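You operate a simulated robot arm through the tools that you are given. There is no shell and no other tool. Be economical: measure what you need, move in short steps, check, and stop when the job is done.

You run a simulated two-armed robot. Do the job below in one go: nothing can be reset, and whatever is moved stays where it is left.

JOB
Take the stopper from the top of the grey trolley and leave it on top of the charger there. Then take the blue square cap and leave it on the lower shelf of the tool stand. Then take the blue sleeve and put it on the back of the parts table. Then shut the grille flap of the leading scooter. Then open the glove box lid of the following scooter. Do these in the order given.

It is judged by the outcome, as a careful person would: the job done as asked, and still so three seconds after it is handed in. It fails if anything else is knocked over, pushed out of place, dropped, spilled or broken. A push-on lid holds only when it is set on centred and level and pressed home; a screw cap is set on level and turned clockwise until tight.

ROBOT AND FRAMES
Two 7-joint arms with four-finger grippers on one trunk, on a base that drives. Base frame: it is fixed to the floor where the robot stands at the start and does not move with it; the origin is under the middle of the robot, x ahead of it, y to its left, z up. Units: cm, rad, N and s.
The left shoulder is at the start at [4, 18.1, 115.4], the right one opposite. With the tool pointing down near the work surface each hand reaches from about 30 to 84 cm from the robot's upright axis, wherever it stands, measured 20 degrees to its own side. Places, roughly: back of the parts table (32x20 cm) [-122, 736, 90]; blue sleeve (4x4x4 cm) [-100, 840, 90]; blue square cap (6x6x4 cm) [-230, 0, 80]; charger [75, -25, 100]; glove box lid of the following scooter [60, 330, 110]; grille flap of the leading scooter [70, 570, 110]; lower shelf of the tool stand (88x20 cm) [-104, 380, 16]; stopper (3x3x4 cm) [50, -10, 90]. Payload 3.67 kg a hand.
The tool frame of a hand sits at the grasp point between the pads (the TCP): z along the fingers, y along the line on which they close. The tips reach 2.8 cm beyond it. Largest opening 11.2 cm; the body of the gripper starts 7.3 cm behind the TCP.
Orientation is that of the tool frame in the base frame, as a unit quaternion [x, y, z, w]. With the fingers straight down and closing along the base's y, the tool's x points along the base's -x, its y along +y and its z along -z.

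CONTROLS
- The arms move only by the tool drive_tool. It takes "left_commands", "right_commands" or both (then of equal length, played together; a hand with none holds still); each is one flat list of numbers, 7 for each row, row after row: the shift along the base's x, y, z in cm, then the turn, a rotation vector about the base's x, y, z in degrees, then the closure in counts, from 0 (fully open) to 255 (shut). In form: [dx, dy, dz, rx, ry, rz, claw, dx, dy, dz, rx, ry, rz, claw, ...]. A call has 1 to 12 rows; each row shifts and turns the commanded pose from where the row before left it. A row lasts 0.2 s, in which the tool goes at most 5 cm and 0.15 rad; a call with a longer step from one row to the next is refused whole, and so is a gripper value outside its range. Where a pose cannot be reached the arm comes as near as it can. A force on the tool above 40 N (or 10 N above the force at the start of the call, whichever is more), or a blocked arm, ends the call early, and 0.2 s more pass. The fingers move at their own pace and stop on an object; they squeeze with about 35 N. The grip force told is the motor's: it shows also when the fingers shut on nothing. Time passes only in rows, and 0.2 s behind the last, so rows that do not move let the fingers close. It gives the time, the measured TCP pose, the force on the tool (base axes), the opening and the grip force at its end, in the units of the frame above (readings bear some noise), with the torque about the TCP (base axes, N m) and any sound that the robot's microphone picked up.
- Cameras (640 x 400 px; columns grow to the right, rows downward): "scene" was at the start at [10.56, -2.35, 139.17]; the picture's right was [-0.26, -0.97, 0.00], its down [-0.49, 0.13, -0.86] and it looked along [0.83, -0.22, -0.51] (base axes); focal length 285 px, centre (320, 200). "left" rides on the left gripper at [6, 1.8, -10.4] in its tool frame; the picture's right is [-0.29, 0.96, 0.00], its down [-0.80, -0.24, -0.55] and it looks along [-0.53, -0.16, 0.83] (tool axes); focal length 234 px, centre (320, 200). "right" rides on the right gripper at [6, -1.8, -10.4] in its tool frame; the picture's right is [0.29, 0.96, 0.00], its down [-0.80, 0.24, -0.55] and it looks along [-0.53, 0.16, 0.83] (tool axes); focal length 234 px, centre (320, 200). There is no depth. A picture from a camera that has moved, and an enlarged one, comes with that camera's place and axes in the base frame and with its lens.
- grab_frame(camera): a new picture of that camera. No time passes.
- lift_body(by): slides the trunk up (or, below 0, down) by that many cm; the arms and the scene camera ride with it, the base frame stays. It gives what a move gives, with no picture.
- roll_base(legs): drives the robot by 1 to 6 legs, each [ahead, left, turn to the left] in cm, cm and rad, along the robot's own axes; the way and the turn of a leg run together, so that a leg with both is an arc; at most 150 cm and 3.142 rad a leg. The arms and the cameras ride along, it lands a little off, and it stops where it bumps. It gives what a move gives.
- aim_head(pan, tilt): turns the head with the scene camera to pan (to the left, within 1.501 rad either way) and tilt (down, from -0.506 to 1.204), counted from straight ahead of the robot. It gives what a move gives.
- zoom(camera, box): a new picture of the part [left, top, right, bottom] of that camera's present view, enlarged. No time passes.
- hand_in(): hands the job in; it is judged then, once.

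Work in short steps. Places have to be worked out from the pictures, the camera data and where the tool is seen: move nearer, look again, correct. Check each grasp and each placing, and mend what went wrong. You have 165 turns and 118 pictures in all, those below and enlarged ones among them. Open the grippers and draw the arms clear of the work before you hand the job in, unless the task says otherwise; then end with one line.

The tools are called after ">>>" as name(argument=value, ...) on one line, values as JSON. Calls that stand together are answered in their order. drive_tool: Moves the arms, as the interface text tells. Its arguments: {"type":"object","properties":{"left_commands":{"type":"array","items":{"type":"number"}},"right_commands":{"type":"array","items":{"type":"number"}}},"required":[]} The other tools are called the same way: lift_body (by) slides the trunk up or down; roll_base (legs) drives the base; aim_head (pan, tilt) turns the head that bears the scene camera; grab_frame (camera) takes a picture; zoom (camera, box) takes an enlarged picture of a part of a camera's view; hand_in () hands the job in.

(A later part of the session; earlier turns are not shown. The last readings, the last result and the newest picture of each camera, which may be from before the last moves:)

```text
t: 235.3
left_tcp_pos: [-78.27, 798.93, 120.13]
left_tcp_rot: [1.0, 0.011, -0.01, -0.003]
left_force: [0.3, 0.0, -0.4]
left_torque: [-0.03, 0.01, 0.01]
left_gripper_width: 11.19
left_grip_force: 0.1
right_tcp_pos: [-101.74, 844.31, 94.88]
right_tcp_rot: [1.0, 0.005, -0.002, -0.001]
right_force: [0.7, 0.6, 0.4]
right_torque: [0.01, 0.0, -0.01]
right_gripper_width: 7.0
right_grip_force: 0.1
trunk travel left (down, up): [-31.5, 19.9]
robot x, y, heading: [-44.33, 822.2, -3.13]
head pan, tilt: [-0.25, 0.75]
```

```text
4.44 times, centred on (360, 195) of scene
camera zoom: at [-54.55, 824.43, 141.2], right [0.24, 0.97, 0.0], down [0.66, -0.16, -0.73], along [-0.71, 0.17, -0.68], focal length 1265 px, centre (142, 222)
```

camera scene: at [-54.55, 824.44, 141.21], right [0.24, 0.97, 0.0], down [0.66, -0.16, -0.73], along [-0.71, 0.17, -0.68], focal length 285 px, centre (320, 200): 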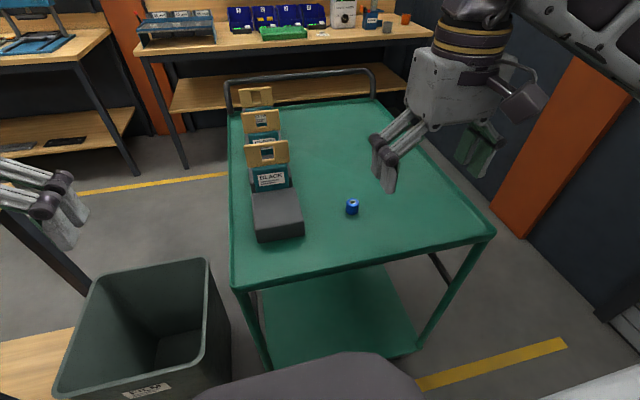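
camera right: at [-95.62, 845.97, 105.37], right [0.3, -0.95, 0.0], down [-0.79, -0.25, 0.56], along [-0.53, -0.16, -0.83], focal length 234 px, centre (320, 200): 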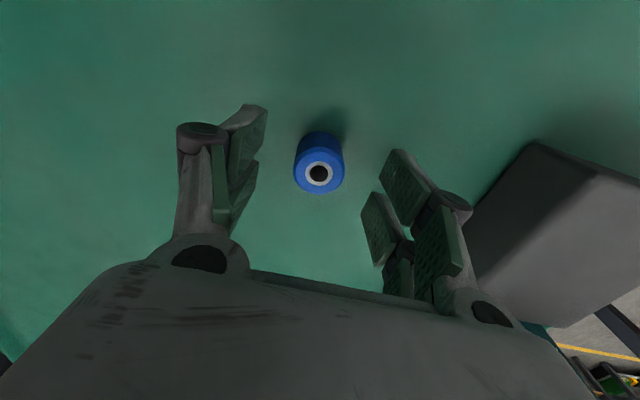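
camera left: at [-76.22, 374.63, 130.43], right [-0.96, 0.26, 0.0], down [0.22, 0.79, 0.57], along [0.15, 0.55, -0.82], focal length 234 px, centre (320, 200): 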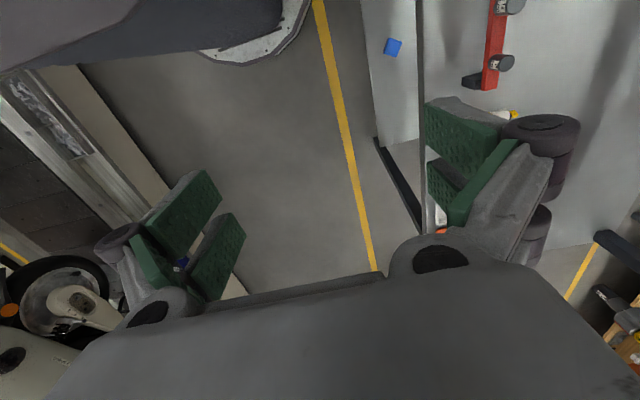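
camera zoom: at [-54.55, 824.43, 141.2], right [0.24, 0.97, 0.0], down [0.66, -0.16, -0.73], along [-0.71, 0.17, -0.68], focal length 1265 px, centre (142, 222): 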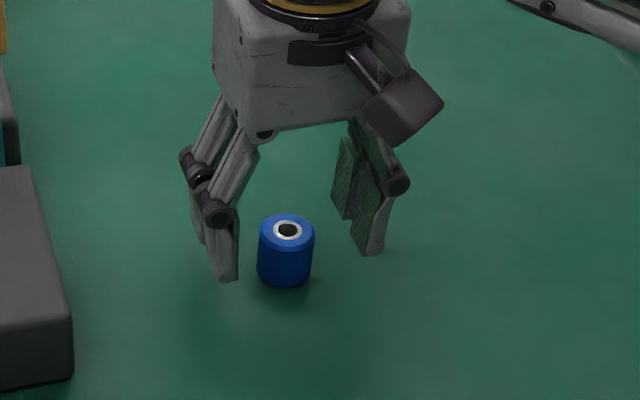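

Well aligned; a little lower and close, then lift.

>>> drive_tool(right_commands=[0, 0, -0.6, 0, 0, 0, 95, 0, 0, -0.6, 0, 0, 0, 95, 0, 0, 0, 0, 0, 0, 180, 0, 0, 0, 0, 0, 0, 255, 0, 0, 0, 0, 0, 0, 255, 0, 0, 0, 0, 0, 0, 255, 0, 0, 1, 0, 0, 0, 255, 0, 0, 3, 0, 0, 0, 255, 0, 0, 4, 0, 0, 0, 255])

>>> grab_frame(camera="right")

```text
t: 237.3
left_tcp_pos: [-78.34, 798.9, 120.13]
left_tcp_rot: [1.0, 0.011, -0.01, -0.003]
left_force: [0.0, 0.4, -0.3]
left_torque: [-0.01, 0.0, 0.04]
left_gripper_width: 11.21
left_grip_force: 0.1
right_tcp_pos: [-101.41, 844.01, 101.94]
right_tcp_rot: [1.0, 0.006, -0.002, -0.001]
right_force: [-0.3, -0.3, -0.3]
right_torque: [-0.02, 0.01, 0.0]
right_gripper_width: 2.81
right_grip_force: 35.3
trunk travel left (down, up): [-31.5, 19.9]
robot x, y, heading: [-44.35, 822.74, -3.135]
head pan, tilt: [-0.25, 0.75]
```

```text
36 pictures are left
camera right: at [-95.44, 845.76, 112.48], right [0.3, -0.95, 0.0], down [-0.79, -0.25, 0.56], along [-0.53, -0.16, -0.83], focal length 234 px, centre (320, 200)
```

right: 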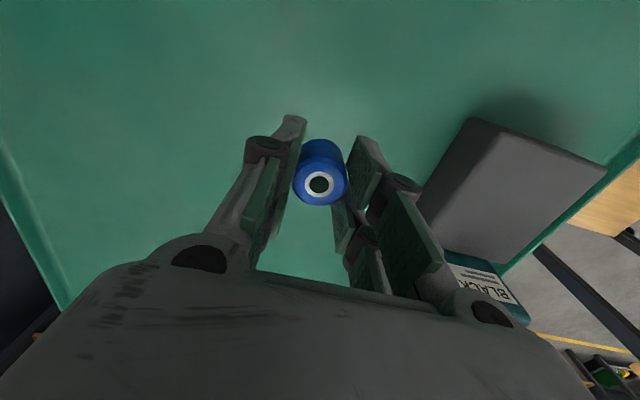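

Sleeve held firmly. I raise and draw it in, back off from the bin, and strafe to the parts table.

>>> drive_tool(right_commands=[0, 0, 4, 0, 0, 0, 255, 0, 0, 4, 0, 0, 0, 255, 2, 0, 4, 0, 0, 0, 255, 4, 0, 3, 0, 0, 0, 255, 4, 0, 2, 0, 0, 0, 255, 4, 0, 0, 0, 0, 0, 255, 4, 0, 0, 0, 0, 0, 255])

>>> roll_base(legs=[[-12, 0, -0.007], [0, 113, 0]])

>>> aim_head(pan=-0.3, tilt=0.65)

>>> grab_frame(camera="scene")

```text
t: 238.9
left_tcp_pos: [-78.19, 798.99, 120.2]
left_tcp_rot: [1.0, 0.011, -0.011, -0.002]
left_force: [0.4, -0.2, -0.3]
left_torque: [-0.02, 0.0, 0.0]
left_gripper_width: 11.19
left_grip_force: 0.0
right_tcp_pos: [-83.44, 844.15, 119.01]
right_tcp_rot: [1.0, 0.005, -0.003, -0.001]
right_force: [0.3, 0.0, 0.4]
right_torque: [-0.02, -0.02, 0.04]
right_gripper_width: 2.84
right_grip_force: 34.8
trunk travel left (down, up): [-31.5, 19.9]
robot x, y, heading: [-44.45, 822.46, -3.132]
head pan, tilt: [-0.25, 0.75]
```

```text
t: 245.7
left_tcp_pos: [-66.65, 685.9, 120.25]
left_tcp_rot: [1.0, 0.004, -0.011, -0.002]
left_force: [-0.5, -0.3, 0.1]
left_torque: [-0.01, 0.04, 0.0]
left_gripper_width: 11.21
left_grip_force: 0.1
right_tcp_pos: [-71.59, 731.1, 118.99]
right_tcp_rot: [1.0, 0.0, -0.002, 0.0]
right_force: [0.0, 0.1, -0.9]
right_torque: [-0.02, 0.0, 0.03]
right_gripper_width: 2.78
right_grip_force: 34.7
trunk travel left (down, up): [-31.5, 19.9]
robot x, y, heading: [-32.33, 709.0, 3.139]
head pan, tilt: [-0.25, 0.75]
```

```text
t: 246.3
left_tcp_pos: [-66.64, 685.78, 120.07]
left_tcp_rot: [1.0, 0.006, -0.011, -0.003]
left_force: [0.8, -0.1, -0.3]
left_torque: [0.01, 0.0, -0.01]
left_gripper_width: 11.2
left_grip_force: 0.0
right_tcp_pos: [-71.43, 731.1, 119.02]
right_tcp_rot: [1.0, 0.0, -0.002, 0.0]
right_force: [0.7, 0.0, 0.2]
right_torque: [0.01, -0.01, -0.06]
right_gripper_width: 2.8
right_grip_force: 35.4
trunk travel left (down, up): [-31.5, 19.9]
robot x, y, heading: [-32.34, 708.5, 3.142]
head pan, tilt: [-0.3, 0.649]
```

```text
35 pictures are left
camera scene: at [-42.84, 711.6, 142.06], right [0.3, 0.95, 0.0], down [0.58, -0.18, -0.8], along [-0.76, 0.24, -0.6], focal length 285 px, centre (320, 200)
```

scene: 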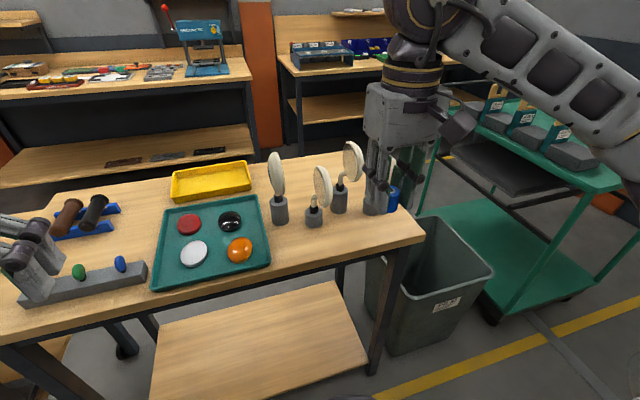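

Free wood for the sleeve is at the back right corner, beyond the three mirrors (x≈-100, y 719–737, tops z≈111). I roll closer so the right hand can go over at y≈744, keeping it high.

>>> roll_base(legs=[[6, -13.5, 0]])

>>> drive_tool(right_commands=[0, 0, 3, 0, 0, 0, 255, -2, 0, 3, 0, 0, 0, 255, -4, 0, 0, 0, 0, 0, 255, -4, 0, 0, 0, 0, 0, 255, -4, 0, 0, 0, 0, 0, 255, -4, 0, 0, 0, 0, 0, 255, -4, 0, 0, 0, 0, 0, 255, -4, 0, 0, 0, 0, 0, 255, -4, 0, 0, 0, 0, 0, 255, -4, 0, 0, 0, 0, 0, 255, 0, 0, 0, 0, 0, 0, 255])

>>> grab_frame(camera="right")

>>> grab_frame(camera="scene")

```text
t: 247.7
left_tcp_pos: [-72.45, 699.42, 120.12]
left_tcp_rot: [1.0, 0.005, -0.011, -0.002]
left_force: [1.0, 0.0, -0.2]
left_torque: [-0.04, -0.02, 0.02]
left_gripper_width: 11.18
left_grip_force: 0.0
right_tcp_pos: [-77.47, 744.57, 118.97]
right_tcp_rot: [1.0, 0.0, -0.002, 0.0]
right_force: [-1.7, -0.2, -1.3]
right_torque: [0.04, -0.03, 0.02]
right_gripper_width: 2.77
right_grip_force: 35.2
trunk travel left (down, up): [-31.5, 19.9]
robot x, y, heading: [-38.48, 722.62, 3.142]
head pan, tilt: [-0.3, 0.649]
```

```text
t: 250.1
left_tcp_pos: [-72.55, 699.88, 120.37]
left_tcp_rot: [1.0, 0.005, -0.01, 0.0]
left_force: [0.2, 0.7, 0.5]
left_torque: [-0.1, -0.01, 0.0]
left_gripper_width: 11.2
left_grip_force: 0.2
right_tcp_pos: [-111.55, 745.01, 124.96]
right_tcp_rot: [1.0, 0.0, -0.003, 0.0]
right_force: [-0.6, 1.3, -1.2]
right_torque: [-0.11, -0.02, -0.01]
right_gripper_width: 2.79
right_grip_force: 34.9
trunk travel left (down, up): [-31.5, 19.9]
robot x, y, heading: [-38.38, 722.57, 3.142]
head pan, tilt: [-0.3, 0.649]
```

```text
34 pictures are left
camera right: at [-105.42, 746.65, 135.37], right [0.29, -0.96, 0.0], down [-0.79, -0.24, 0.56], along [-0.53, -0.16, -0.83], focal length 234 px, centre (320, 200)
```

right: 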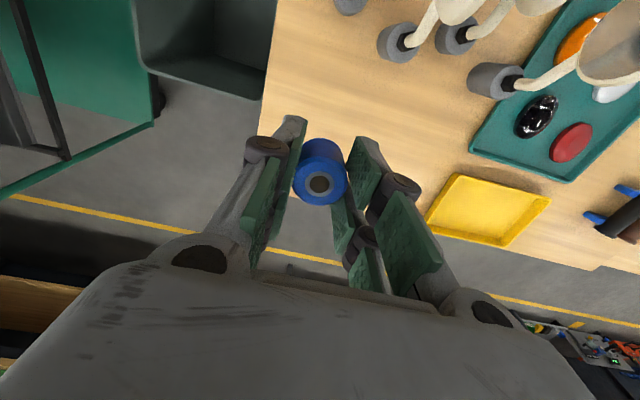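

```text
33 pictures are left
camera scene: at [-48.8, 725.66, 142.06], right [0.3, 0.95, 0.0], down [0.58, -0.18, -0.8], along [-0.76, 0.23, -0.61], focal length 285 px, centre (320, 200)
```

scene: 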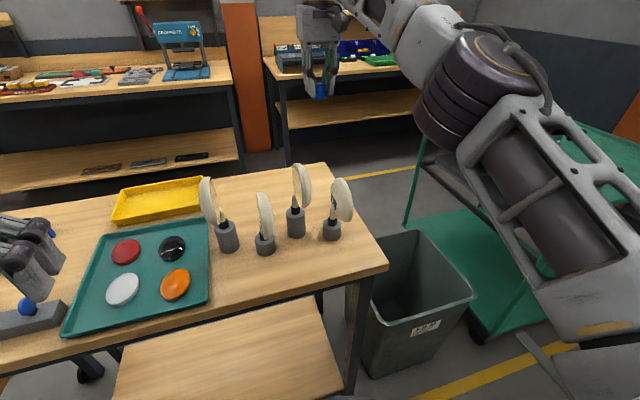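

There are four mirrors (the fourth at y≈745, top z≈108); the hand passed well above. Target (-119,743) is clear wood with the table end at y≈754, so I go there and lower part way.

>>> drive_tool(right_commands=[-4, -0.7, 0, 0, 0, 0, 255, -3.5, -0.7, 0, 0, 0, 0, 255, 0, 0, -4, 0, 0, 0, 255, 0, 0, -4, 0, 0, 0, 255, 0, 0, -4, 0, 0, 0, 255, 0, 0, -4, 0, 0, 0, 255, 0, 0, -4, 0, 0, 0, 255, 0, 0, -3, 0, 0, 0, 255, 0, 0, 0, 0, 0, 0, 255])

>>> grab_frame(camera="scene")

```text
t: 252.1
left_tcp_pos: [-72.48, 699.52, 120.14]
left_tcp_rot: [1.0, 0.005, -0.011, -0.002]
left_force: [0.2, 0.7, -0.2]
left_torque: [0.01, 0.01, 0.02]
left_gripper_width: 11.17
left_grip_force: 0.0
right_tcp_pos: [-112.45, 744.18, 101.37]
right_tcp_rot: [1.0, 0.001, -0.002, -0.001]
right_force: [0.7, 0.6, -0.4]
right_torque: [0.01, -0.03, 0.0]
right_gripper_width: 2.81
right_grip_force: 34.9
right hand out of reach, approached as far as the arm can: row 1, 2
trunk travel left (down, up): [-31.5, 19.9]
robot x, y, heading: [-38.54, 722.67, 3.139]
head pan, tilt: [-0.3, 0.649]
```

```text
32 pictures are left
camera scene: at [-48.78, 725.3, 142.07], right [0.3, 0.95, 0.0], down [0.58, -0.18, -0.8], along [-0.76, 0.24, -0.6], focal length 285 px, centre (320, 200)
```

scene: 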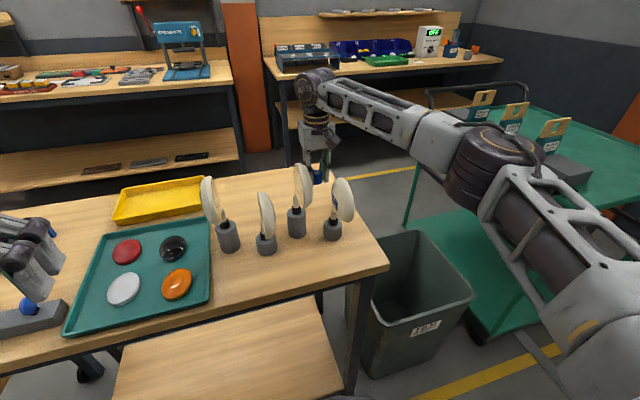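

At this lower height the arm should stretch further; I try extending another 6 cm, with the sleeve at z≈97.

>>> drive_tool(right_commands=[-2, -0.3, 0, 0, 0, 0, 255, -2, -0.3, 0, 0, 0, 0, 255, -2, -0.3, 0, 0, 0, 0, 255, 0, 0, 0, 0, 0, 0, 255])

```text
t: 253.1
left_tcp_pos: [-72.63, 699.66, 120.25]
left_tcp_rot: [1.0, 0.005, -0.011, -0.002]
left_force: [-0.9, 1.2, -0.7]
left_torque: [-0.02, 0.0, 0.01]
left_gripper_width: 11.23
left_grip_force: 0.0
right_tcp_pos: [-117.49, 743.82, 101.58]
right_tcp_rot: [1.0, 0.001, -0.002, 0.0]
right_force: [-0.1, 0.2, -0.4]
right_torque: [0.01, -0.02, 0.0]
right_gripper_width: 2.79
right_grip_force: 35.7
right hand out of reach, approached as far as the arm can: row 3
trunk travel left (down, up): [-31.5, 19.9]
robot x, y, heading: [-38.34, 722.77, 3.14]
head pan, tilt: [-0.3, 0.649]
```

Reached x=-117.5. Now lowering gently until contact.

>>> drive_tool(right_commands=[0, 0, -2, 0, 0, 0, 255, -0.5, 0, -2, 0, 0, 0, 255, -0.5, 0, -1.5, 0, 0, 0, 255, 0, 0, -0.5, 0, 0, 0, 255, 0, 0, -0.5, 0, 0, 0, 255, 0, 0, -0.4, 0, 0, 0, 255, 0, 0, -0.4, 0, 0, 0, 255, 0, 0, -0.4, 0, 0, 0, 255, 0, 0, 0, 0, 0, 0, 255])

>>> grab_frame(camera="right")

```text
t: 255.1
left_tcp_pos: [-72.56, 699.61, 120.19]
left_tcp_rot: [1.0, 0.005, -0.01, -0.003]
left_force: [0.2, 0.5, -1.2]
left_torque: [0.0, -0.02, -0.01]
left_gripper_width: 11.17
left_grip_force: 0.2
right_tcp_pos: [-117.56, 743.7, 94.04]
right_tcp_rot: [1.0, 0.0, -0.001, -0.001]
right_force: [-0.2, 0.5, -0.2]
right_torque: [-0.02, -0.02, -0.01]
right_gripper_width: 2.81
right_grip_force: 34.8
right hand out of reach, approached as far as the arm can: row 2, 3
trunk travel left (down, up): [-31.5, 19.9]
robot x, y, heading: [-38.22, 722.85, 3.139]
head pan, tilt: [-0.3, 0.649]
```

```text
31 pictures are left
camera right: at [-111.42, 745.35, 104.38], right [0.29, -0.96, 0.0], down [-0.79, -0.24, 0.56], along [-0.53, -0.16, -0.83], focal length 234 px, centre (320, 200)
```

right: 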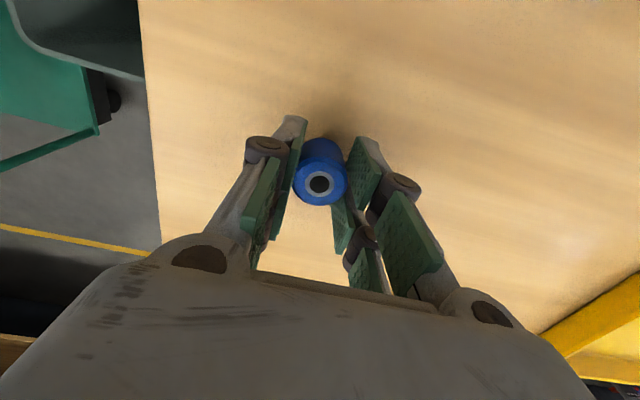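

Still just above the wood (shadow closing in). A few more small steps down.

>>> drive_tool(right_commands=[0, 0, -0.3, 0, 0, 0, 255, 0, 0, -0.3, 0, 0, 0, 255, 0, 0, -0.3, 0, 0, 0, 255, 0, 0, -0.3, 0, 0, 0, 255, 0, 0, -0.3, 0, 0, 0, 255, 0, 0, -0.3, 0, 0, 0, 255])

```text
t: 256.1
left_tcp_pos: [-72.35, 699.52, 120.18]
left_tcp_rot: [1.0, 0.005, -0.011, -0.002]
left_force: [0.2, 0.5, -0.4]
left_torque: [0.01, 0.0, -0.01]
left_gripper_width: 11.2
left_grip_force: 0.0
right_tcp_pos: [-117.48, 743.67, 93.77]
right_tcp_rot: [1.0, 0.001, -0.008, 0.0]
right_force: [11.2, -0.7, 13.8]
right_torque: [-0.05, -0.5, -0.02]
right_gripper_width: 2.79
right_grip_force: 35.6
trunk travel left (down, up): [-31.5, 19.9]
robot x, y, heading: [-38.41, 722.67, 3.145]
head pan, tilt: [-0.3, 0.649]
stopped in row 4 (right hand): the force on the tool passed its limit at 43 N (the readings are from after the stop); the commanded pose is now the measured one
```

Touching the wood. Open and rise straight up.

>>> drive_tool(right_commands=[0, 0, 0, 0, 0, 0, 200, 0, 0, 0, 0, 0, 0, 120, 0, 0, 0, 0, 0, 0, 95, 0, 0, 0, 0, 0, 0, 95, 0, 0, 2, 0, 0, 0, 95, 0, 0, 4, 0, 0, 0, 95, 0, 0, 4, 0, 0, 0, 95, 0, 0, 4, 0, 0, 0, 95, 0, 0, 4, 0, 0, 0, 95, 0, 0, 4, 0, 0, 0, 95, 0, 0, 4, 0, 0, 0, 95])

>>> grab_frame(camera="right")

```text
t: 258.5
left_tcp_pos: [-72.47, 699.45, 120.17]
left_tcp_rot: [1.0, 0.006, -0.011, -0.002]
left_force: [0.2, -0.4, -0.3]
left_torque: [0.06, -0.02, 0.0]
left_gripper_width: 11.19
left_grip_force: 0.0
right_tcp_pos: [-115.56, 743.61, 115.35]
right_tcp_rot: [1.0, 0.001, -0.006, -0.001]
right_force: [0.2, -0.2, 0.4]
right_torque: [0.01, 0.01, 0.0]
right_gripper_width: 7.02
right_grip_force: 0.1
right hand out of reach, approached as far as the arm can: row 8, 10, 11
trunk travel left (down, up): [-31.5, 19.9]
robot x, y, heading: [-38.3, 722.94, 3.14]
head pan, tilt: [-0.3, 0.649]
```

```text
30 pictures are left
camera right: at [-109.35, 745.28, 125.66], right [0.29, -0.96, 0.0], down [-0.79, -0.24, 0.56], along [-0.54, -0.16, -0.83], focal length 234 px, centre (320, 200)
```

right: 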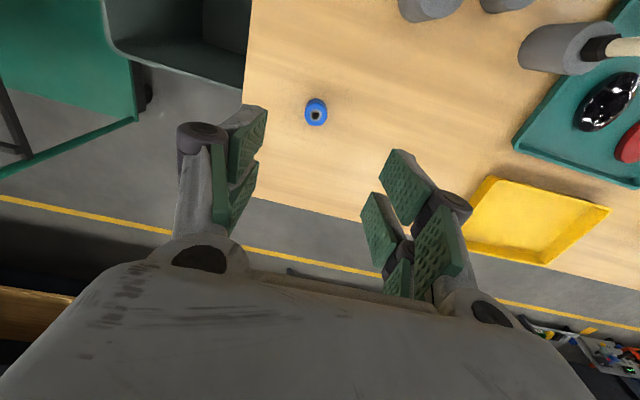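

The sleeve stands upright at the back. I lift clear of the mirrors and draw the hand back.

>>> drive_tool(right_commands=[1, 0, 3, 0, 0, 0, 95, 1, 0, 3, 0, 0, 0, 95, 1, 0, 3, 0, 0, 0, 0, 4, 0, 0, 0, 0, 0, 0, 4, 0, 0, 0, 0, 0, 0, 4, 0, 0, 0, 0, 0, 0, 4, 0, 0, 0, 0, 0, 0, 4, 0, 0, 0, 0, 0, 0, 4, 0, 0, 0, 0, 0, 0, 4, 0, 0, 0, 0, 0, 0, 4, 0, 0, 0, 0, 0, 0, 4, 0, -1, 0, 0, 0, 0])

>>> roll_base(legs=[[-3, 0, 0], [0, 0, -1.2]])

>>> aim_head(pan=-1.4, tilt=0.25)

>>> grab_frame(camera="scene")

```text
t: 261.1
left_tcp_pos: [-72.4, 699.61, 120.21]
left_tcp_rot: [1.0, 0.005, -0.012, -0.002]
left_force: [0.2, 0.1, 0.2]
left_torque: [-0.03, 0.02, 0.0]
left_gripper_width: 11.22
left_grip_force: 0.1
right_tcp_pos: [-76.26, 743.77, 123.67]
right_tcp_rot: [1.0, 0.001, -0.008, 0.0]
right_force: [0.3, 0.8, 0.2]
right_torque: [-0.02, 0.02, -0.01]
right_gripper_width: 11.19
right_grip_force: 0.1
trunk travel left (down, up): [-31.5, 19.9]
robot x, y, heading: [-38.32, 722.79, 3.144]
head pan, tilt: [-0.3, 0.649]
```

```text
t: 265.2
left_tcp_pos: [-68.9, 746.97, 120.15]
left_tcp_rot: [0.823, -0.569, -0.006, -0.008]
left_force: [-0.6, -0.5, -0.1]
left_torque: [-0.02, -0.01, 0.0]
left_gripper_width: 11.19
left_grip_force: 0.0
right_tcp_pos: [-28.75, 765.82, 123.51]
right_tcp_rot: [0.82, -0.572, -0.004, -0.004]
right_force: [0.3, -0.8, -0.3]
right_torque: [0.02, -0.05, 0.03]
right_gripper_width: 11.21
right_grip_force: 0.0
trunk travel left (down, up): [-31.5, 19.9]
robot x, y, heading: [-35.32, 722.59, 1.918]
head pan, tilt: [-0.3, 0.649]
```

```text
t: 266.6
left_tcp_pos: [-68.86, 746.93, 120.18]
left_tcp_rot: [0.823, -0.568, -0.007, -0.008]
left_force: [0.0, -0.2, -0.1]
left_torque: [-0.02, 0.03, -0.01]
left_gripper_width: 11.19
left_grip_force: 0.1
right_tcp_pos: [-28.8, 766.06, 123.6]
right_tcp_rot: [0.82, -0.572, -0.005, -0.004]
right_force: [-0.5, -0.7, 0.1]
right_torque: [0.0, 0.03, 0.0]
right_gripper_width: 11.2
right_grip_force: 0.1
trunk travel left (down, up): [-31.5, 19.9]
robot x, y, heading: [-35.42, 723.04, 1.918]
head pan, tilt: [-1.4, 0.25]
```

```text
29 pictures are left
camera scene: at [-28.1, 729.33, 145.71], right [0.5, -0.87, 0.0], down [-0.21, -0.12, -0.97], along [0.84, 0.48, -0.25], focal length 285 px, centre (320, 200)
```

scene: 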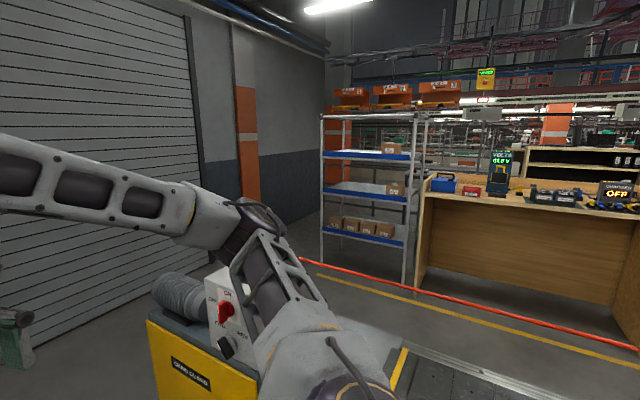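

Now for the leading scooter. I turn to face the line (+x) and look toward it.

>>> roll_base(legs=[[0, 0, -1.918]])

>>> aim_head(pan=-0.95, tilt=0.25)

>>> grab_frame(camera="scene")

```text
t: 272.2
left_tcp_pos: [-0.1, 744.34, 120.25]
left_tcp_rot: [0.019, 1.0, -0.002, 0.01]
left_force: [0.3, 0.3, -0.1]
left_torque: [-0.01, 0.0, 0.02]
left_gripper_width: 11.19
left_grip_force: 0.2
right_tcp_pos: [2.01, 700.18, 123.61]
right_tcp_rot: [0.022, 1.0, -0.002, 0.008]
right_force: [-0.2, 0.8, 0.3]
right_torque: [0.01, -0.02, -0.01]
right_gripper_width: 11.2
right_grip_force: 0.0
trunk travel left (down, up): [-31.5, 19.9]
robot x, y, heading: [-35.61, 722.94, -0.051]
head pan, tilt: [-1.4, 0.25]
```

```text
t: 273.1
left_tcp_pos: [0.09, 744.26, 120.22]
left_tcp_rot: [0.019, 1.0, -0.003, 0.011]
left_force: [-0.1, 0.3, -0.8]
left_torque: [-0.01, -0.01, -0.03]
left_gripper_width: 11.2
left_grip_force: 0.1
right_tcp_pos: [1.89, 700.01, 123.55]
right_tcp_rot: [0.022, 1.0, -0.001, 0.007]
right_force: [0.4, 0.3, -0.3]
right_torque: [-0.01, -0.02, 0.04]
right_gripper_width: 11.18
right_grip_force: 0.1
trunk travel left (down, up): [-31.5, 19.9]
robot x, y, heading: [-35.41, 722.91, -0.05]
head pan, tilt: [-0.949, 0.25]
```

```text
28 pictures are left
camera scene: at [-28.42, 714.82, 145.71], right [-0.84, -0.54, 0.0], down [-0.13, 0.21, -0.97], along [0.52, -0.81, -0.25], focal length 285 px, centre (320, 200)
```

scene: 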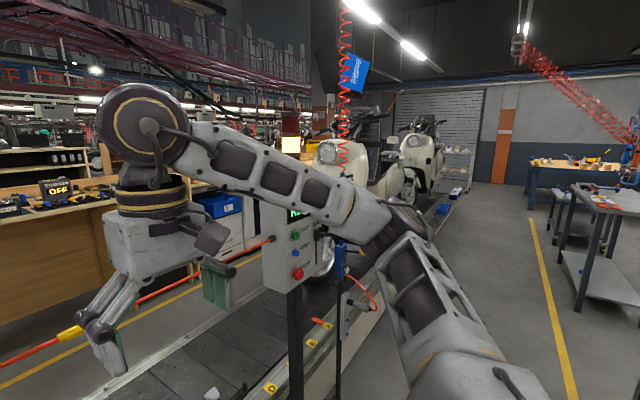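

Zooming on the leading scooter's front to find the grille flap.

>>> zoom(camera="scene", box=[290, 100, 450, 200])

```text
4.00 times, centred on (370, 150) of scene
camera zoom: at [-28.42, 714.82, 145.71], right [-0.84, -0.54, 0.0], down [-0.13, 0.21, -0.97], along [0.52, -0.81, -0.25], focal length 1139 px, centre (120, 400)
```

zoom: 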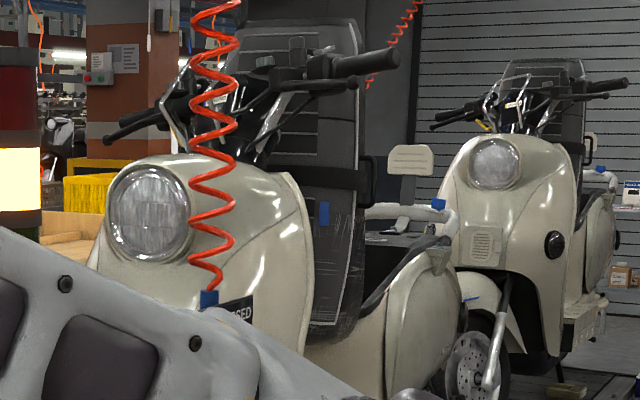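

The fronts face +y; the closed grille on the rear scooter shows what shut looks like (below the headlight). Two posts stand near (50,618) and (35,601). I strafe to y≈598 and look at the leading scooter from closer.

>>> roll_base(legs=[[0, 0, 0.05], [0, -122, 0]])

>>> aim_head(pan=-0.15, tilt=0.3)

>>> grab_frame(camera="scene")

```text
t: 279.8
left_tcp_pos: [-0.75, 626.29, 120.3]
left_tcp_rot: [-0.009, 1.0, -0.002, 0.011]
left_force: [-0.3, 0.3, 0.1]
left_torque: [0.01, 0.0, 0.02]
left_gripper_width: 11.2
left_grip_force: 0.0
right_tcp_pos: [3.61, 582.39, 123.63]
right_tcp_rot: [-0.005, 1.0, 0.0, 0.006]
right_force: [0.0, -0.2, -0.2]
right_torque: [0.01, -0.01, 0.03]
right_gripper_width: 11.21
right_grip_force: 0.0
trunk travel left (down, up): [-31.5, 19.9]
robot x, y, heading: [-34.66, 602.88, 0.014]
head pan, tilt: [-0.949, 0.25]
```

```text
t: 280.9
left_tcp_pos: [-0.8, 626.44, 120.22]
left_tcp_rot: [-0.01, 1.0, -0.002, 0.01]
left_force: [0.5, -0.8, 0.0]
left_torque: [-0.01, 0.02, 0.0]
left_gripper_width: 11.2
left_grip_force: 0.1
right_tcp_pos: [3.65, 582.35, 123.61]
right_tcp_rot: [-0.005, 1.0, 0.0, 0.008]
right_force: [0.5, 0.5, -0.9]
right_torque: [-0.01, 0.0, 0.01]
right_gripper_width: 11.2
right_grip_force: 0.2
trunk travel left (down, up): [-31.5, 19.9]
robot x, y, heading: [-35.36, 603.22, 0.005]
head pan, tilt: [-0.15, 0.3]
```

```text
26 pictures are left
camera scene: at [-23.78, 601.59, 145.24], right [-0.14, -0.99, 0.0], down [-0.29, 0.04, -0.96], along [0.95, -0.14, -0.3], focal length 285 px, centre (320, 200)
```

scene: 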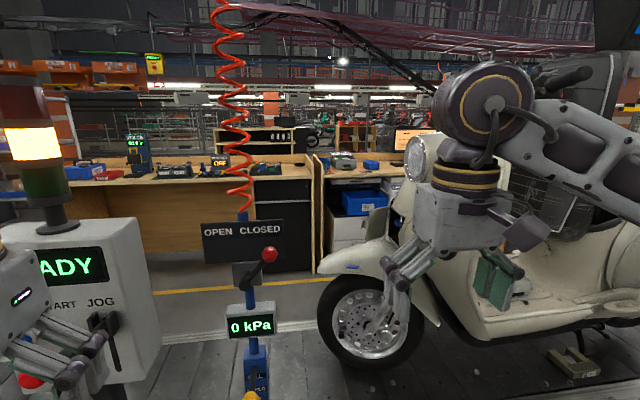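

The scooter's front is at left in this side view; my right hand hides the grille. I shift the hand aside (−y) and zoom.

>>> drive_tool(right_commands=[-0.5, -4, 0, 0, 0, 0, 0, -0.5, -4, 0, 0, 0, 0, 0, -0.5, -4, 0, 0, 0, 0, 0, -0.5, -4, 0, 0, 0, 0, 0, -0.5, -4, 0, 0, 0, 0, 0])

>>> zoom(camera="scene", box=[310, 110, 490, 290])

```text
t: 282.3
left_tcp_pos: [-0.73, 626.36, 120.17]
left_tcp_rot: [-0.01, 1.0, -0.003, 0.011]
left_force: [0.7, 0.7, 0.0]
left_torque: [0.0, -0.02, -0.02]
left_gripper_width: 11.21
left_grip_force: 0.1
right_tcp_pos: [2.66, 563.45, 118.4]
right_tcp_rot: [-0.006, 0.998, 0.0, -0.063]
right_force: [0.0, 0.2, 0.8]
right_torque: [0.01, -0.02, 0.01]
right_gripper_width: 11.19
right_grip_force: 0.1
right hand out of reach, approached as far as the arm can: row 5
trunk travel left (down, up): [-31.5, 19.9]
robot x, y, heading: [-35.21, 602.71, 0.012]
head pan, tilt: [-0.15, 0.3]
stopped in row 5 (right hand): the arm was blocked; the commanded pose is now the measured one
```

```text
2.22 times, centred on (400, 200) of scene
camera zoom: at [-23.86, 601.62, 145.25], right [-0.14, -0.99, 0.0], down [-0.29, 0.04, -0.96], along [0.95, -0.14, -0.3], focal length 633 px, centre (142, 200)
```

zoom: 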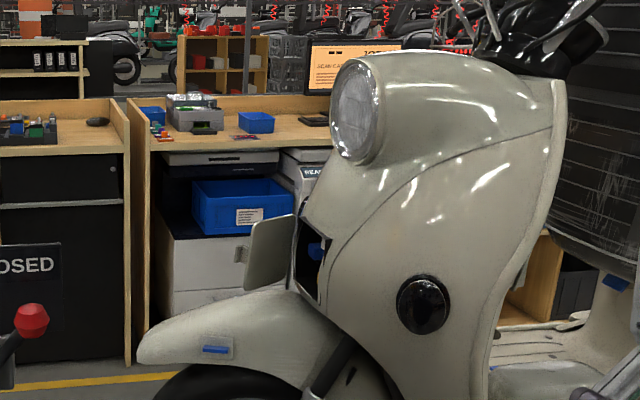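

The flap is open: a plate (z≈100–112) hinged on the far (+x) side of the opening, sticking out toward +y (y≈562–572, x≈70). I'll hook its back with closed fingers from the front and swing it toward me, then press it shut. First I roll closer.

>>> roll_base(legs=[[17, 0, -0.01]])

>>> drive_tool(right_commands=[2, 2, 0, 0, -7.9, 0, 255, 3, 2, 0, 0, -7.9, 0, 255, 3, 2, -0.5, 0, -7.9, 0, 255, 3, 2, -0.5, 0, -7.9, 0, 255, 3, 2, -0.5, 0, -7.9, 0, 255, 3, 2, -0.5, 0, -7.9, 0, 255, 3, 2, -0.5, 0, 0, 0, 255, 0, 0, 0, 0, 0, -7.5, 255, 0, 0, 0, 0, 0, -7.5, 255, 0, 0, 0, 0, 0, -7.5, 255, 0, 0, 0, 0, 0, -7.5, 255, 0, 0, 0, 0, 0, -7.5, 255])

>>> grab_frame(camera="scene")

```text
t: 283.8
left_tcp_pos: [16.17, 626.14, 120.28]
left_tcp_rot: [-0.004, 1.0, -0.003, 0.011]
left_force: [-0.3, -0.2, 0.3]
left_torque: [-0.03, 0.0, 0.02]
left_gripper_width: 11.19
left_grip_force: 0.1
right_tcp_pos: [18.98, 563.1, 118.57]
right_tcp_rot: [-0.001, 0.998, 0.002, -0.063]
right_force: [-0.5, -0.7, 0.2]
right_torque: [-0.03, 0.02, -0.01]
right_gripper_width: 11.26
right_grip_force: 0.2
trunk travel left (down, up): [-31.5, 19.9]
robot x, y, heading: [-17.98, 602.88, -0.002]
head pan, tilt: [-0.15, 0.3]
```

```text
t: 286.4
left_tcp_pos: [16.37, 626.09, 120.16]
left_tcp_rot: [-0.005, 1.0, -0.003, 0.01]
left_force: [0.7, 0.4, 0.8]
left_torque: [0.02, 0.02, 0.0]
left_gripper_width: 11.22
left_grip_force: 0.0
right_tcp_pos: [39.05, 577.11, 116.0]
right_tcp_rot: [0.3, 0.89, -0.109, 0.324]
right_force: [-0.5, 1.2, -0.6]
right_torque: [0.0, 0.04, 0.0]
right_gripper_width: 0.0
right_grip_force: 34.7
trunk travel left (down, up): [-31.5, 19.9]
robot x, y, heading: [-17.84, 603.05, -0.004]
head pan, tilt: [-0.15, 0.3]
```

```text
24 pictures are left
camera scene: at [-6.96, 601.62, 145.23], right [-0.15, -0.99, 0.0], down [-0.29, 0.04, -0.95], along [0.94, -0.15, -0.3], focal length 285 px, centre (320, 200)
```

scene: 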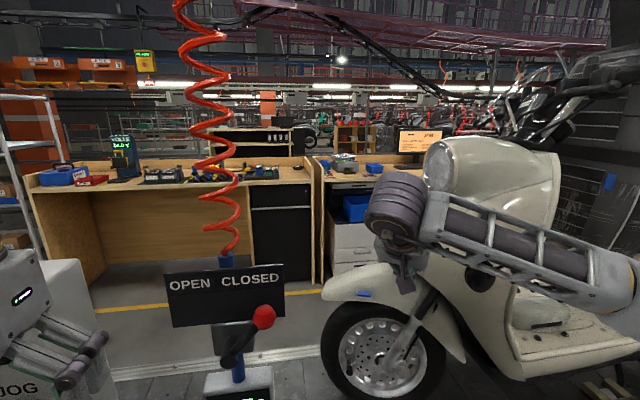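

The hand is at (39,577,116), pointing forward-right-down. I check its own camera for the flap.

>>> grab_frame(camera="right")

```text
23 pictures are left
camera right: at [29.18, 582.4, 120.1], right [0.41, 0.89, -0.19], down [0.35, 0.04, 0.94], along [0.84, -0.45, -0.29], focal length 234 px, centre (320, 200)
```

right: 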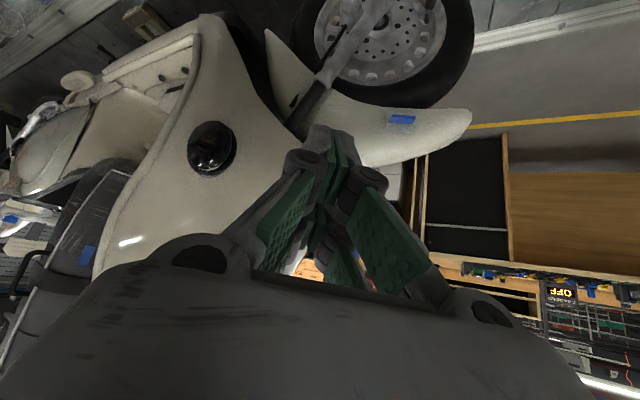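

From two views the scooter's centreline is x≈68.4, so the hinge is at x≈73 and the flap's free edge at about (73,570.4), z 98–110. I'll straddle the flap with open fingers on the diagonal; closing them will swing it about halfway. Moving to a stand-off.

>>> roll_base(legs=[[5, 0, 0]])

>>> drive_tool(right_commands=[2, 0.2, 0, -4.8, -6.4, 0, 120, 2, 0.2, 0, -4.8, -6.4, 0, 0, 3.5, -0.2, -0.8, 0, 0, 0, 0, 3.5, -0.3, -0.8, 0, 0, 0, 0, 3.5, -0.3, -0.8, 0, 0, 0, 0, 3.5, -0.3, -0.8, 0, 0, 0, 0, 3, -0.3, -0.8, 0, 0, 0, 0, 0, 0, 0, 0, 0, 0, 0])

>>> grab_frame(camera="right")

```text
t: 287.3
left_tcp_pos: [20.89, 626.11, 120.25]
left_tcp_rot: [-0.005, 1.0, -0.003, 0.011]
left_force: [-0.6, 0.2, 0.3]
left_torque: [-0.02, -0.02, 0.03]
left_gripper_width: 11.19
left_grip_force: 0.1
right_tcp_pos: [43.77, 577.11, 116.07]
right_tcp_rot: [0.301, 0.889, -0.11, 0.326]
right_force: [-1.2, 0.5, 0.7]
right_torque: [0.03, -0.01, -0.01]
right_gripper_width: 0.0
right_grip_force: 35.3
trunk travel left (down, up): [-31.5, 19.9]
robot x, y, heading: [-13.57, 602.77, -0.003]
head pan, tilt: [-0.15, 0.3]
```

```text
t: 289.1
left_tcp_pos: [20.93, 626.04, 120.17]
left_tcp_rot: [-0.004, 1.0, -0.002, 0.01]
left_force: [-0.7, 0.4, -0.4]
left_torque: [0.04, -0.03, -0.01]
left_gripper_width: 11.19
left_grip_force: 0.1
right_tcp_pos: [65.1, 576.15, 111.75]
right_tcp_rot: [0.283, 0.835, -0.15, 0.447]
right_force: [0.0, 0.2, -1.1]
right_torque: [0.04, -0.04, 0.0]
right_gripper_width: 11.18
right_grip_force: 0.0
trunk travel left (down, up): [-31.5, 19.9]
robot x, y, heading: [-13.24, 602.86, -0.004]
head pan, tilt: [-0.15, 0.3]
```

```text
22 pictures are left
camera right: at [54.51, 581.85, 112.73], right [0.45, 0.86, -0.24], down [0.13, 0.2, 0.97], along [0.88, -0.47, -0.02], focal length 234 px, centre (320, 200)
```

right: 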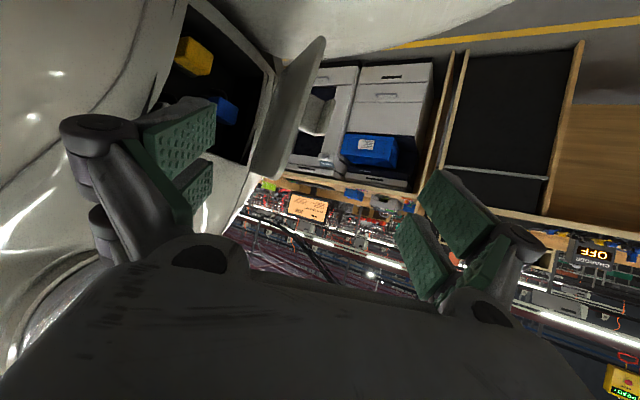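

Good view: the flap plate lies between my open fingers. I advance along the fingers to bring its free edge between the pads.

>>> drive_tool(right_commands=[2, -1.6, -1.7, 0, 0, 0, 0, 2, -1.6, -1.7, 0, 0, 0, 0, 2, -1.6, -1.6, 0, 0, 0, 0, 0, 0, 0, 0, 0, 0, 0])

>>> grab_frame(camera="right")

```text
t: 290.1
left_tcp_pos: [20.89, 626.06, 120.23]
left_tcp_rot: [-0.004, 1.0, -0.002, 0.011]
left_force: [0.3, 0.2, 0.6]
left_torque: [-0.01, -0.03, -0.03]
left_gripper_width: 11.2
left_grip_force: 0.0
right_tcp_pos: [70.97, 571.13, 107.25]
right_tcp_rot: [0.283, 0.835, -0.15, 0.447]
right_force: [-0.2, 0.0, 0.1]
right_torque: [-0.03, 0.01, 0.01]
right_gripper_width: 11.24
right_grip_force: 0.1
trunk travel left (down, up): [-31.5, 19.9]
robot x, y, heading: [-13.01, 603.22, -0.004]
head pan, tilt: [-0.15, 0.3]
```

```text
21 pictures are left
camera right: at [60.42, 576.92, 108.0], right [0.45, 0.86, -0.24], down [0.13, 0.2, 0.97], along [0.88, -0.47, -0.02], focal length 234 px, centre (320, 200)
```

right: 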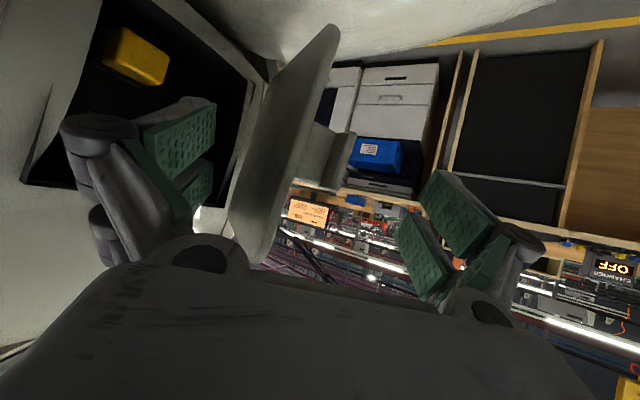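

The plate is between the fingers with the right-hand finger outside its back. I narrow the grip a bit, move −y so that finger is behind the flap, then draw it toward −x.

>>> drive_tool(right_commands=[0, 0, 0, 0, 0, 0, 86, 0, 0, 0, 0, 0, 0, 86, 0, -1.5, 0, 0, 0, 0, 86, 0, -1.5, 0, 0, 0, 0, 86, -1, -1, 0, 0, 0, 0, 86, -1.5, 0, 0, 0, 0, 0, 86, 0, 0, 0, 0, 0, 0, 86])

>>> grab_frame(camera="right")

```text
t: 291.7
left_tcp_pos: [21.07, 626.15, 120.19]
left_tcp_rot: [-0.005, 1.0, -0.003, 0.011]
left_force: [-0.7, 0.1, 0.2]
left_torque: [-0.02, 0.03, -0.02]
left_gripper_width: 11.23
left_grip_force: 0.2
right_tcp_pos: [68.49, 567.25, 107.11]
right_tcp_rot: [0.283, 0.836, -0.15, 0.446]
right_force: [0.1, 0.6, -0.4]
right_torque: [-0.03, -0.02, -0.06]
right_gripper_width: 7.44
right_grip_force: 0.0
trunk travel left (down, up): [-31.5, 19.9]
robot x, y, heading: [-12.98, 602.62, -0.006]
head pan, tilt: [-0.15, 0.3]
```

```text
20 pictures are left
camera right: at [57.89, 572.93, 107.94], right [0.45, 0.86, -0.24], down [0.13, 0.2, 0.97], along [0.88, -0.47, -0.02], focal length 234 px, centre (320, 200)
```

right: 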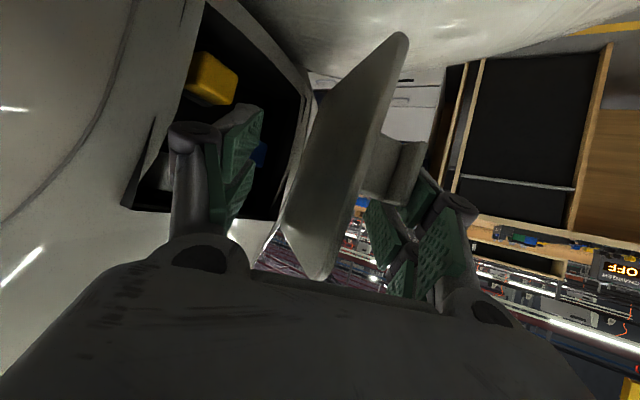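

The finger is behind the flap by its handle. Closing the gripper now will swing the flap toward alignment with the fingers.

>>> drive_tool(right_commands=[-0.5, 0, 0, 0, 0, 0, 110, -0.5, 0, 0, 0, 0, 0, 130, -0.5, 0, 0, 0, 0, 0, 150, 0, 0, 0, 0, 0, 0, 170, 0, 0, 0, 0, 0, 0, 190, 0, 0, 0, 0, 0, 0, 190])

>>> grab_frame(camera="right")

```text
t: 293.1
left_tcp_pos: [20.99, 626.07, 120.17]
left_tcp_rot: [-0.004, 1.0, -0.003, 0.01]
left_force: [-0.3, 1.0, 0.0]
left_torque: [0.01, -0.01, -0.01]
left_gripper_width: 11.21
left_grip_force: 0.0
right_tcp_pos: [66.94, 567.18, 106.96]
right_tcp_rot: [0.283, 0.836, -0.15, 0.447]
right_force: [-0.4, 1.0, 0.0]
right_torque: [0.02, -0.02, 0.02]
right_gripper_width: 2.95
right_grip_force: 0.9
trunk travel left (down, up): [-31.5, 19.9]
robot x, y, heading: [-13.72, 602.77, -0.002]
head pan, tilt: [-0.15, 0.3]
```

```text
19 pictures are left
camera right: at [56.36, 572.91, 107.9], right [0.45, 0.86, -0.24], down [0.13, 0.2, 0.97], along [0.88, -0.47, -0.02], focal length 234 px, centre (320, 200)
```

right: 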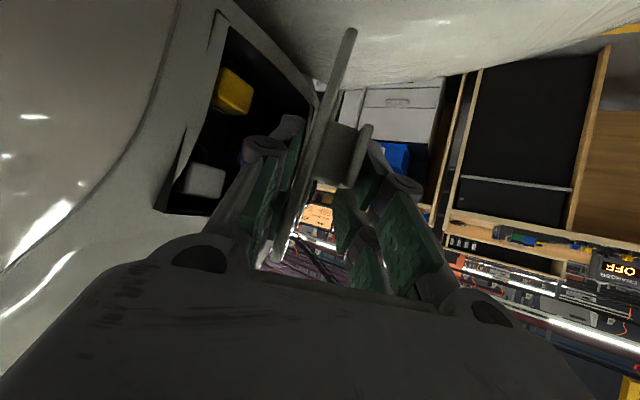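

The flap has swung about halfway and is parallel to the fingers. I open a little, back out along the fingers, close, and set the fingertips on its outer side.

>>> drive_tool(right_commands=[0, 0, 0, 0, 0, 0, 140, -2, 1.5, 1.7, 0, 0, 0, 140, -2, 1.5, 1.7, 0, 0, 0, 140, -2, 1.5, 1.7, 0, 0, 0, 140, 0, 0.5, 0, 0, 0, 0, 255, 0, 0, 0, 0, 0, 0, 255, 1.5, 0, 0, 0, 0, 0, 255, 1.5, 0, -1.7, 0, 0, 0, 255, 1.6, -0.3, -1.7, 0, 0, 0, 255, 0, 0, -1.6, 0, 0, 0, 255, 0, 0, 0, 0, 0, 0, 255])

>>> grab_frame(camera="right")

```text
t: 295.5
left_tcp_pos: [21.06, 626.07, 120.16]
left_tcp_rot: [-0.005, 1.0, -0.002, 0.011]
left_force: [0.6, -0.3, -0.1]
left_torque: [0.0, -0.01, 0.02]
left_gripper_width: 11.22
left_grip_force: 0.1
right_tcp_pos: [65.65, 571.83, 107.02]
right_tcp_rot: [0.283, 0.835, -0.15, 0.446]
right_force: [0.7, -1.2, -0.3]
right_torque: [0.01, 0.02, -0.01]
right_gripper_width: 0.03
right_grip_force: 34.5
trunk travel left (down, up): [-31.5, 19.9]
robot x, y, heading: [-13.62, 603.04, -0.006]
head pan, tilt: [-0.15, 0.3]
```

```text
18 pictures are left
camera right: at [55.05, 577.58, 108.02], right [0.45, 0.86, -0.24], down [0.13, 0.2, 0.97], along [0.88, -0.47, -0.02], focal length 234 px, centre (320, 200)
```

right: 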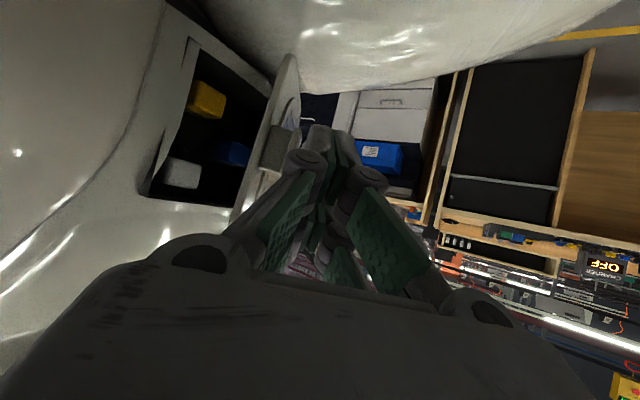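

The fingers are on the outer side of the flap. Now I push it toward the body (−y, slightly −x).

>>> drive_tool(right_commands=[-0.3, -1.3, 0, 0, 0, 0, 255, -0.3, -1.3, 0, 0, 0, 0, 255, -0.3, -1.3, 0, 0, 0, 0, 255, -0.3, -1.2, 0, 0, 0, 0, 255, 0, -1, 0, 0, 0, 0, 255, 0, 0, 0, 0, 0, 0, 255])

>>> grab_frame(camera="right")

```text
t: 296.9
left_tcp_pos: [21.01, 626.11, 120.26]
left_tcp_rot: [-0.004, 1.0, -0.003, 0.01]
left_force: [0.4, 0.7, 0.2]
left_torque: [0.01, -0.01, 0.0]
left_gripper_width: 11.18
left_grip_force: 0.1
right_tcp_pos: [64.32, 565.79, 107.03]
right_tcp_rot: [0.283, 0.835, -0.151, 0.447]
right_force: [-0.3, -0.8, -0.1]
right_torque: [0.02, 0.02, 0.04]
right_gripper_width: 0.01
right_grip_force: 35.3
trunk travel left (down, up): [-31.5, 19.9]
robot x, y, heading: [-13.2, 602.91, -0.002]
head pan, tilt: [-0.15, 0.3]
```

```text
17 pictures are left
camera right: at [53.76, 571.52, 107.95], right [0.45, 0.86, -0.24], down [0.13, 0.2, 0.97], along [0.88, -0.47, -0.02], focal length 234 px, centre (320, 200)
```

right: 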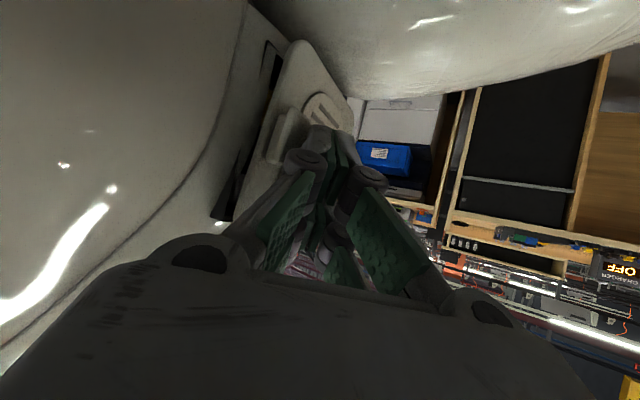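

Nearly shut; a thin gap remains. Pressing further until it resists.

>>> drive_tool(right_commands=[-0.3, -0.6, 0, 0, 0, 0, 255, -0.2, -0.6, 0, 0, 0, 0, 255, 0, -0.5, 0, 0, 0, 0, 255, 0, -0.5, 0, 0, 0, 0, 255, 0, -0.5, 0, 0, 0, 0, 255, 0, -0.5, 0, 0, 0, 0, 255, 0, -0.5, 0, 0, 0, 0, 255, 0, -0.5, 0, 0, 0, 0, 255])

>>> grab_frame(camera="right")

```text
t: 297.9
left_tcp_pos: [20.93, 626.25, 120.29]
left_tcp_rot: [-0.006, 1.0, -0.003, 0.011]
left_force: [-0.4, -1.3, -0.4]
left_torque: [0.07, -0.02, -0.02]
left_gripper_width: 11.2
left_grip_force: 0.2
right_tcp_pos: [63.97, 565.24, 106.97]
right_tcp_rot: [0.273, 0.84, -0.14, 0.448]
right_force: [2.9, 14.4, 3.8]
right_torque: [0.17, -0.09, 0.11]
right_gripper_width: 0.0
right_grip_force: 35.1
trunk travel left (down, up): [-31.5, 19.9]
robot x, y, heading: [-13.46, 603.04, -0.001]
head pan, tilt: [-0.15, 0.3]
stopped in row 5 (right hand): the force on the tool passed its limit at 42 N (the readings are from after the stop); the commanded pose is now the measured one
```

```text
16 pictures are left
camera right: at [53.26, 570.61, 107.97], right [0.43, 0.87, -0.23], down [0.12, 0.2, 0.97], along [0.89, -0.45, -0.02], focal length 234 px, centre (320, 200)
```

right: 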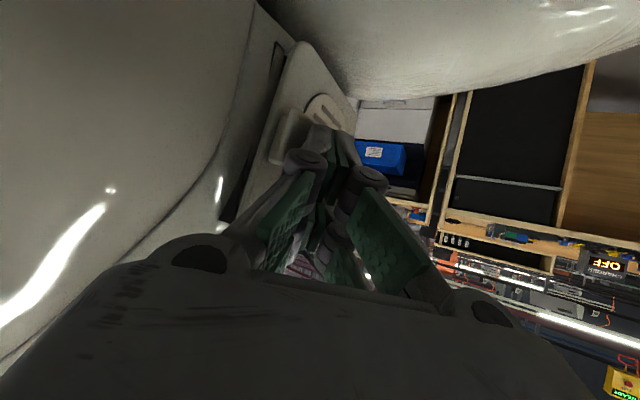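

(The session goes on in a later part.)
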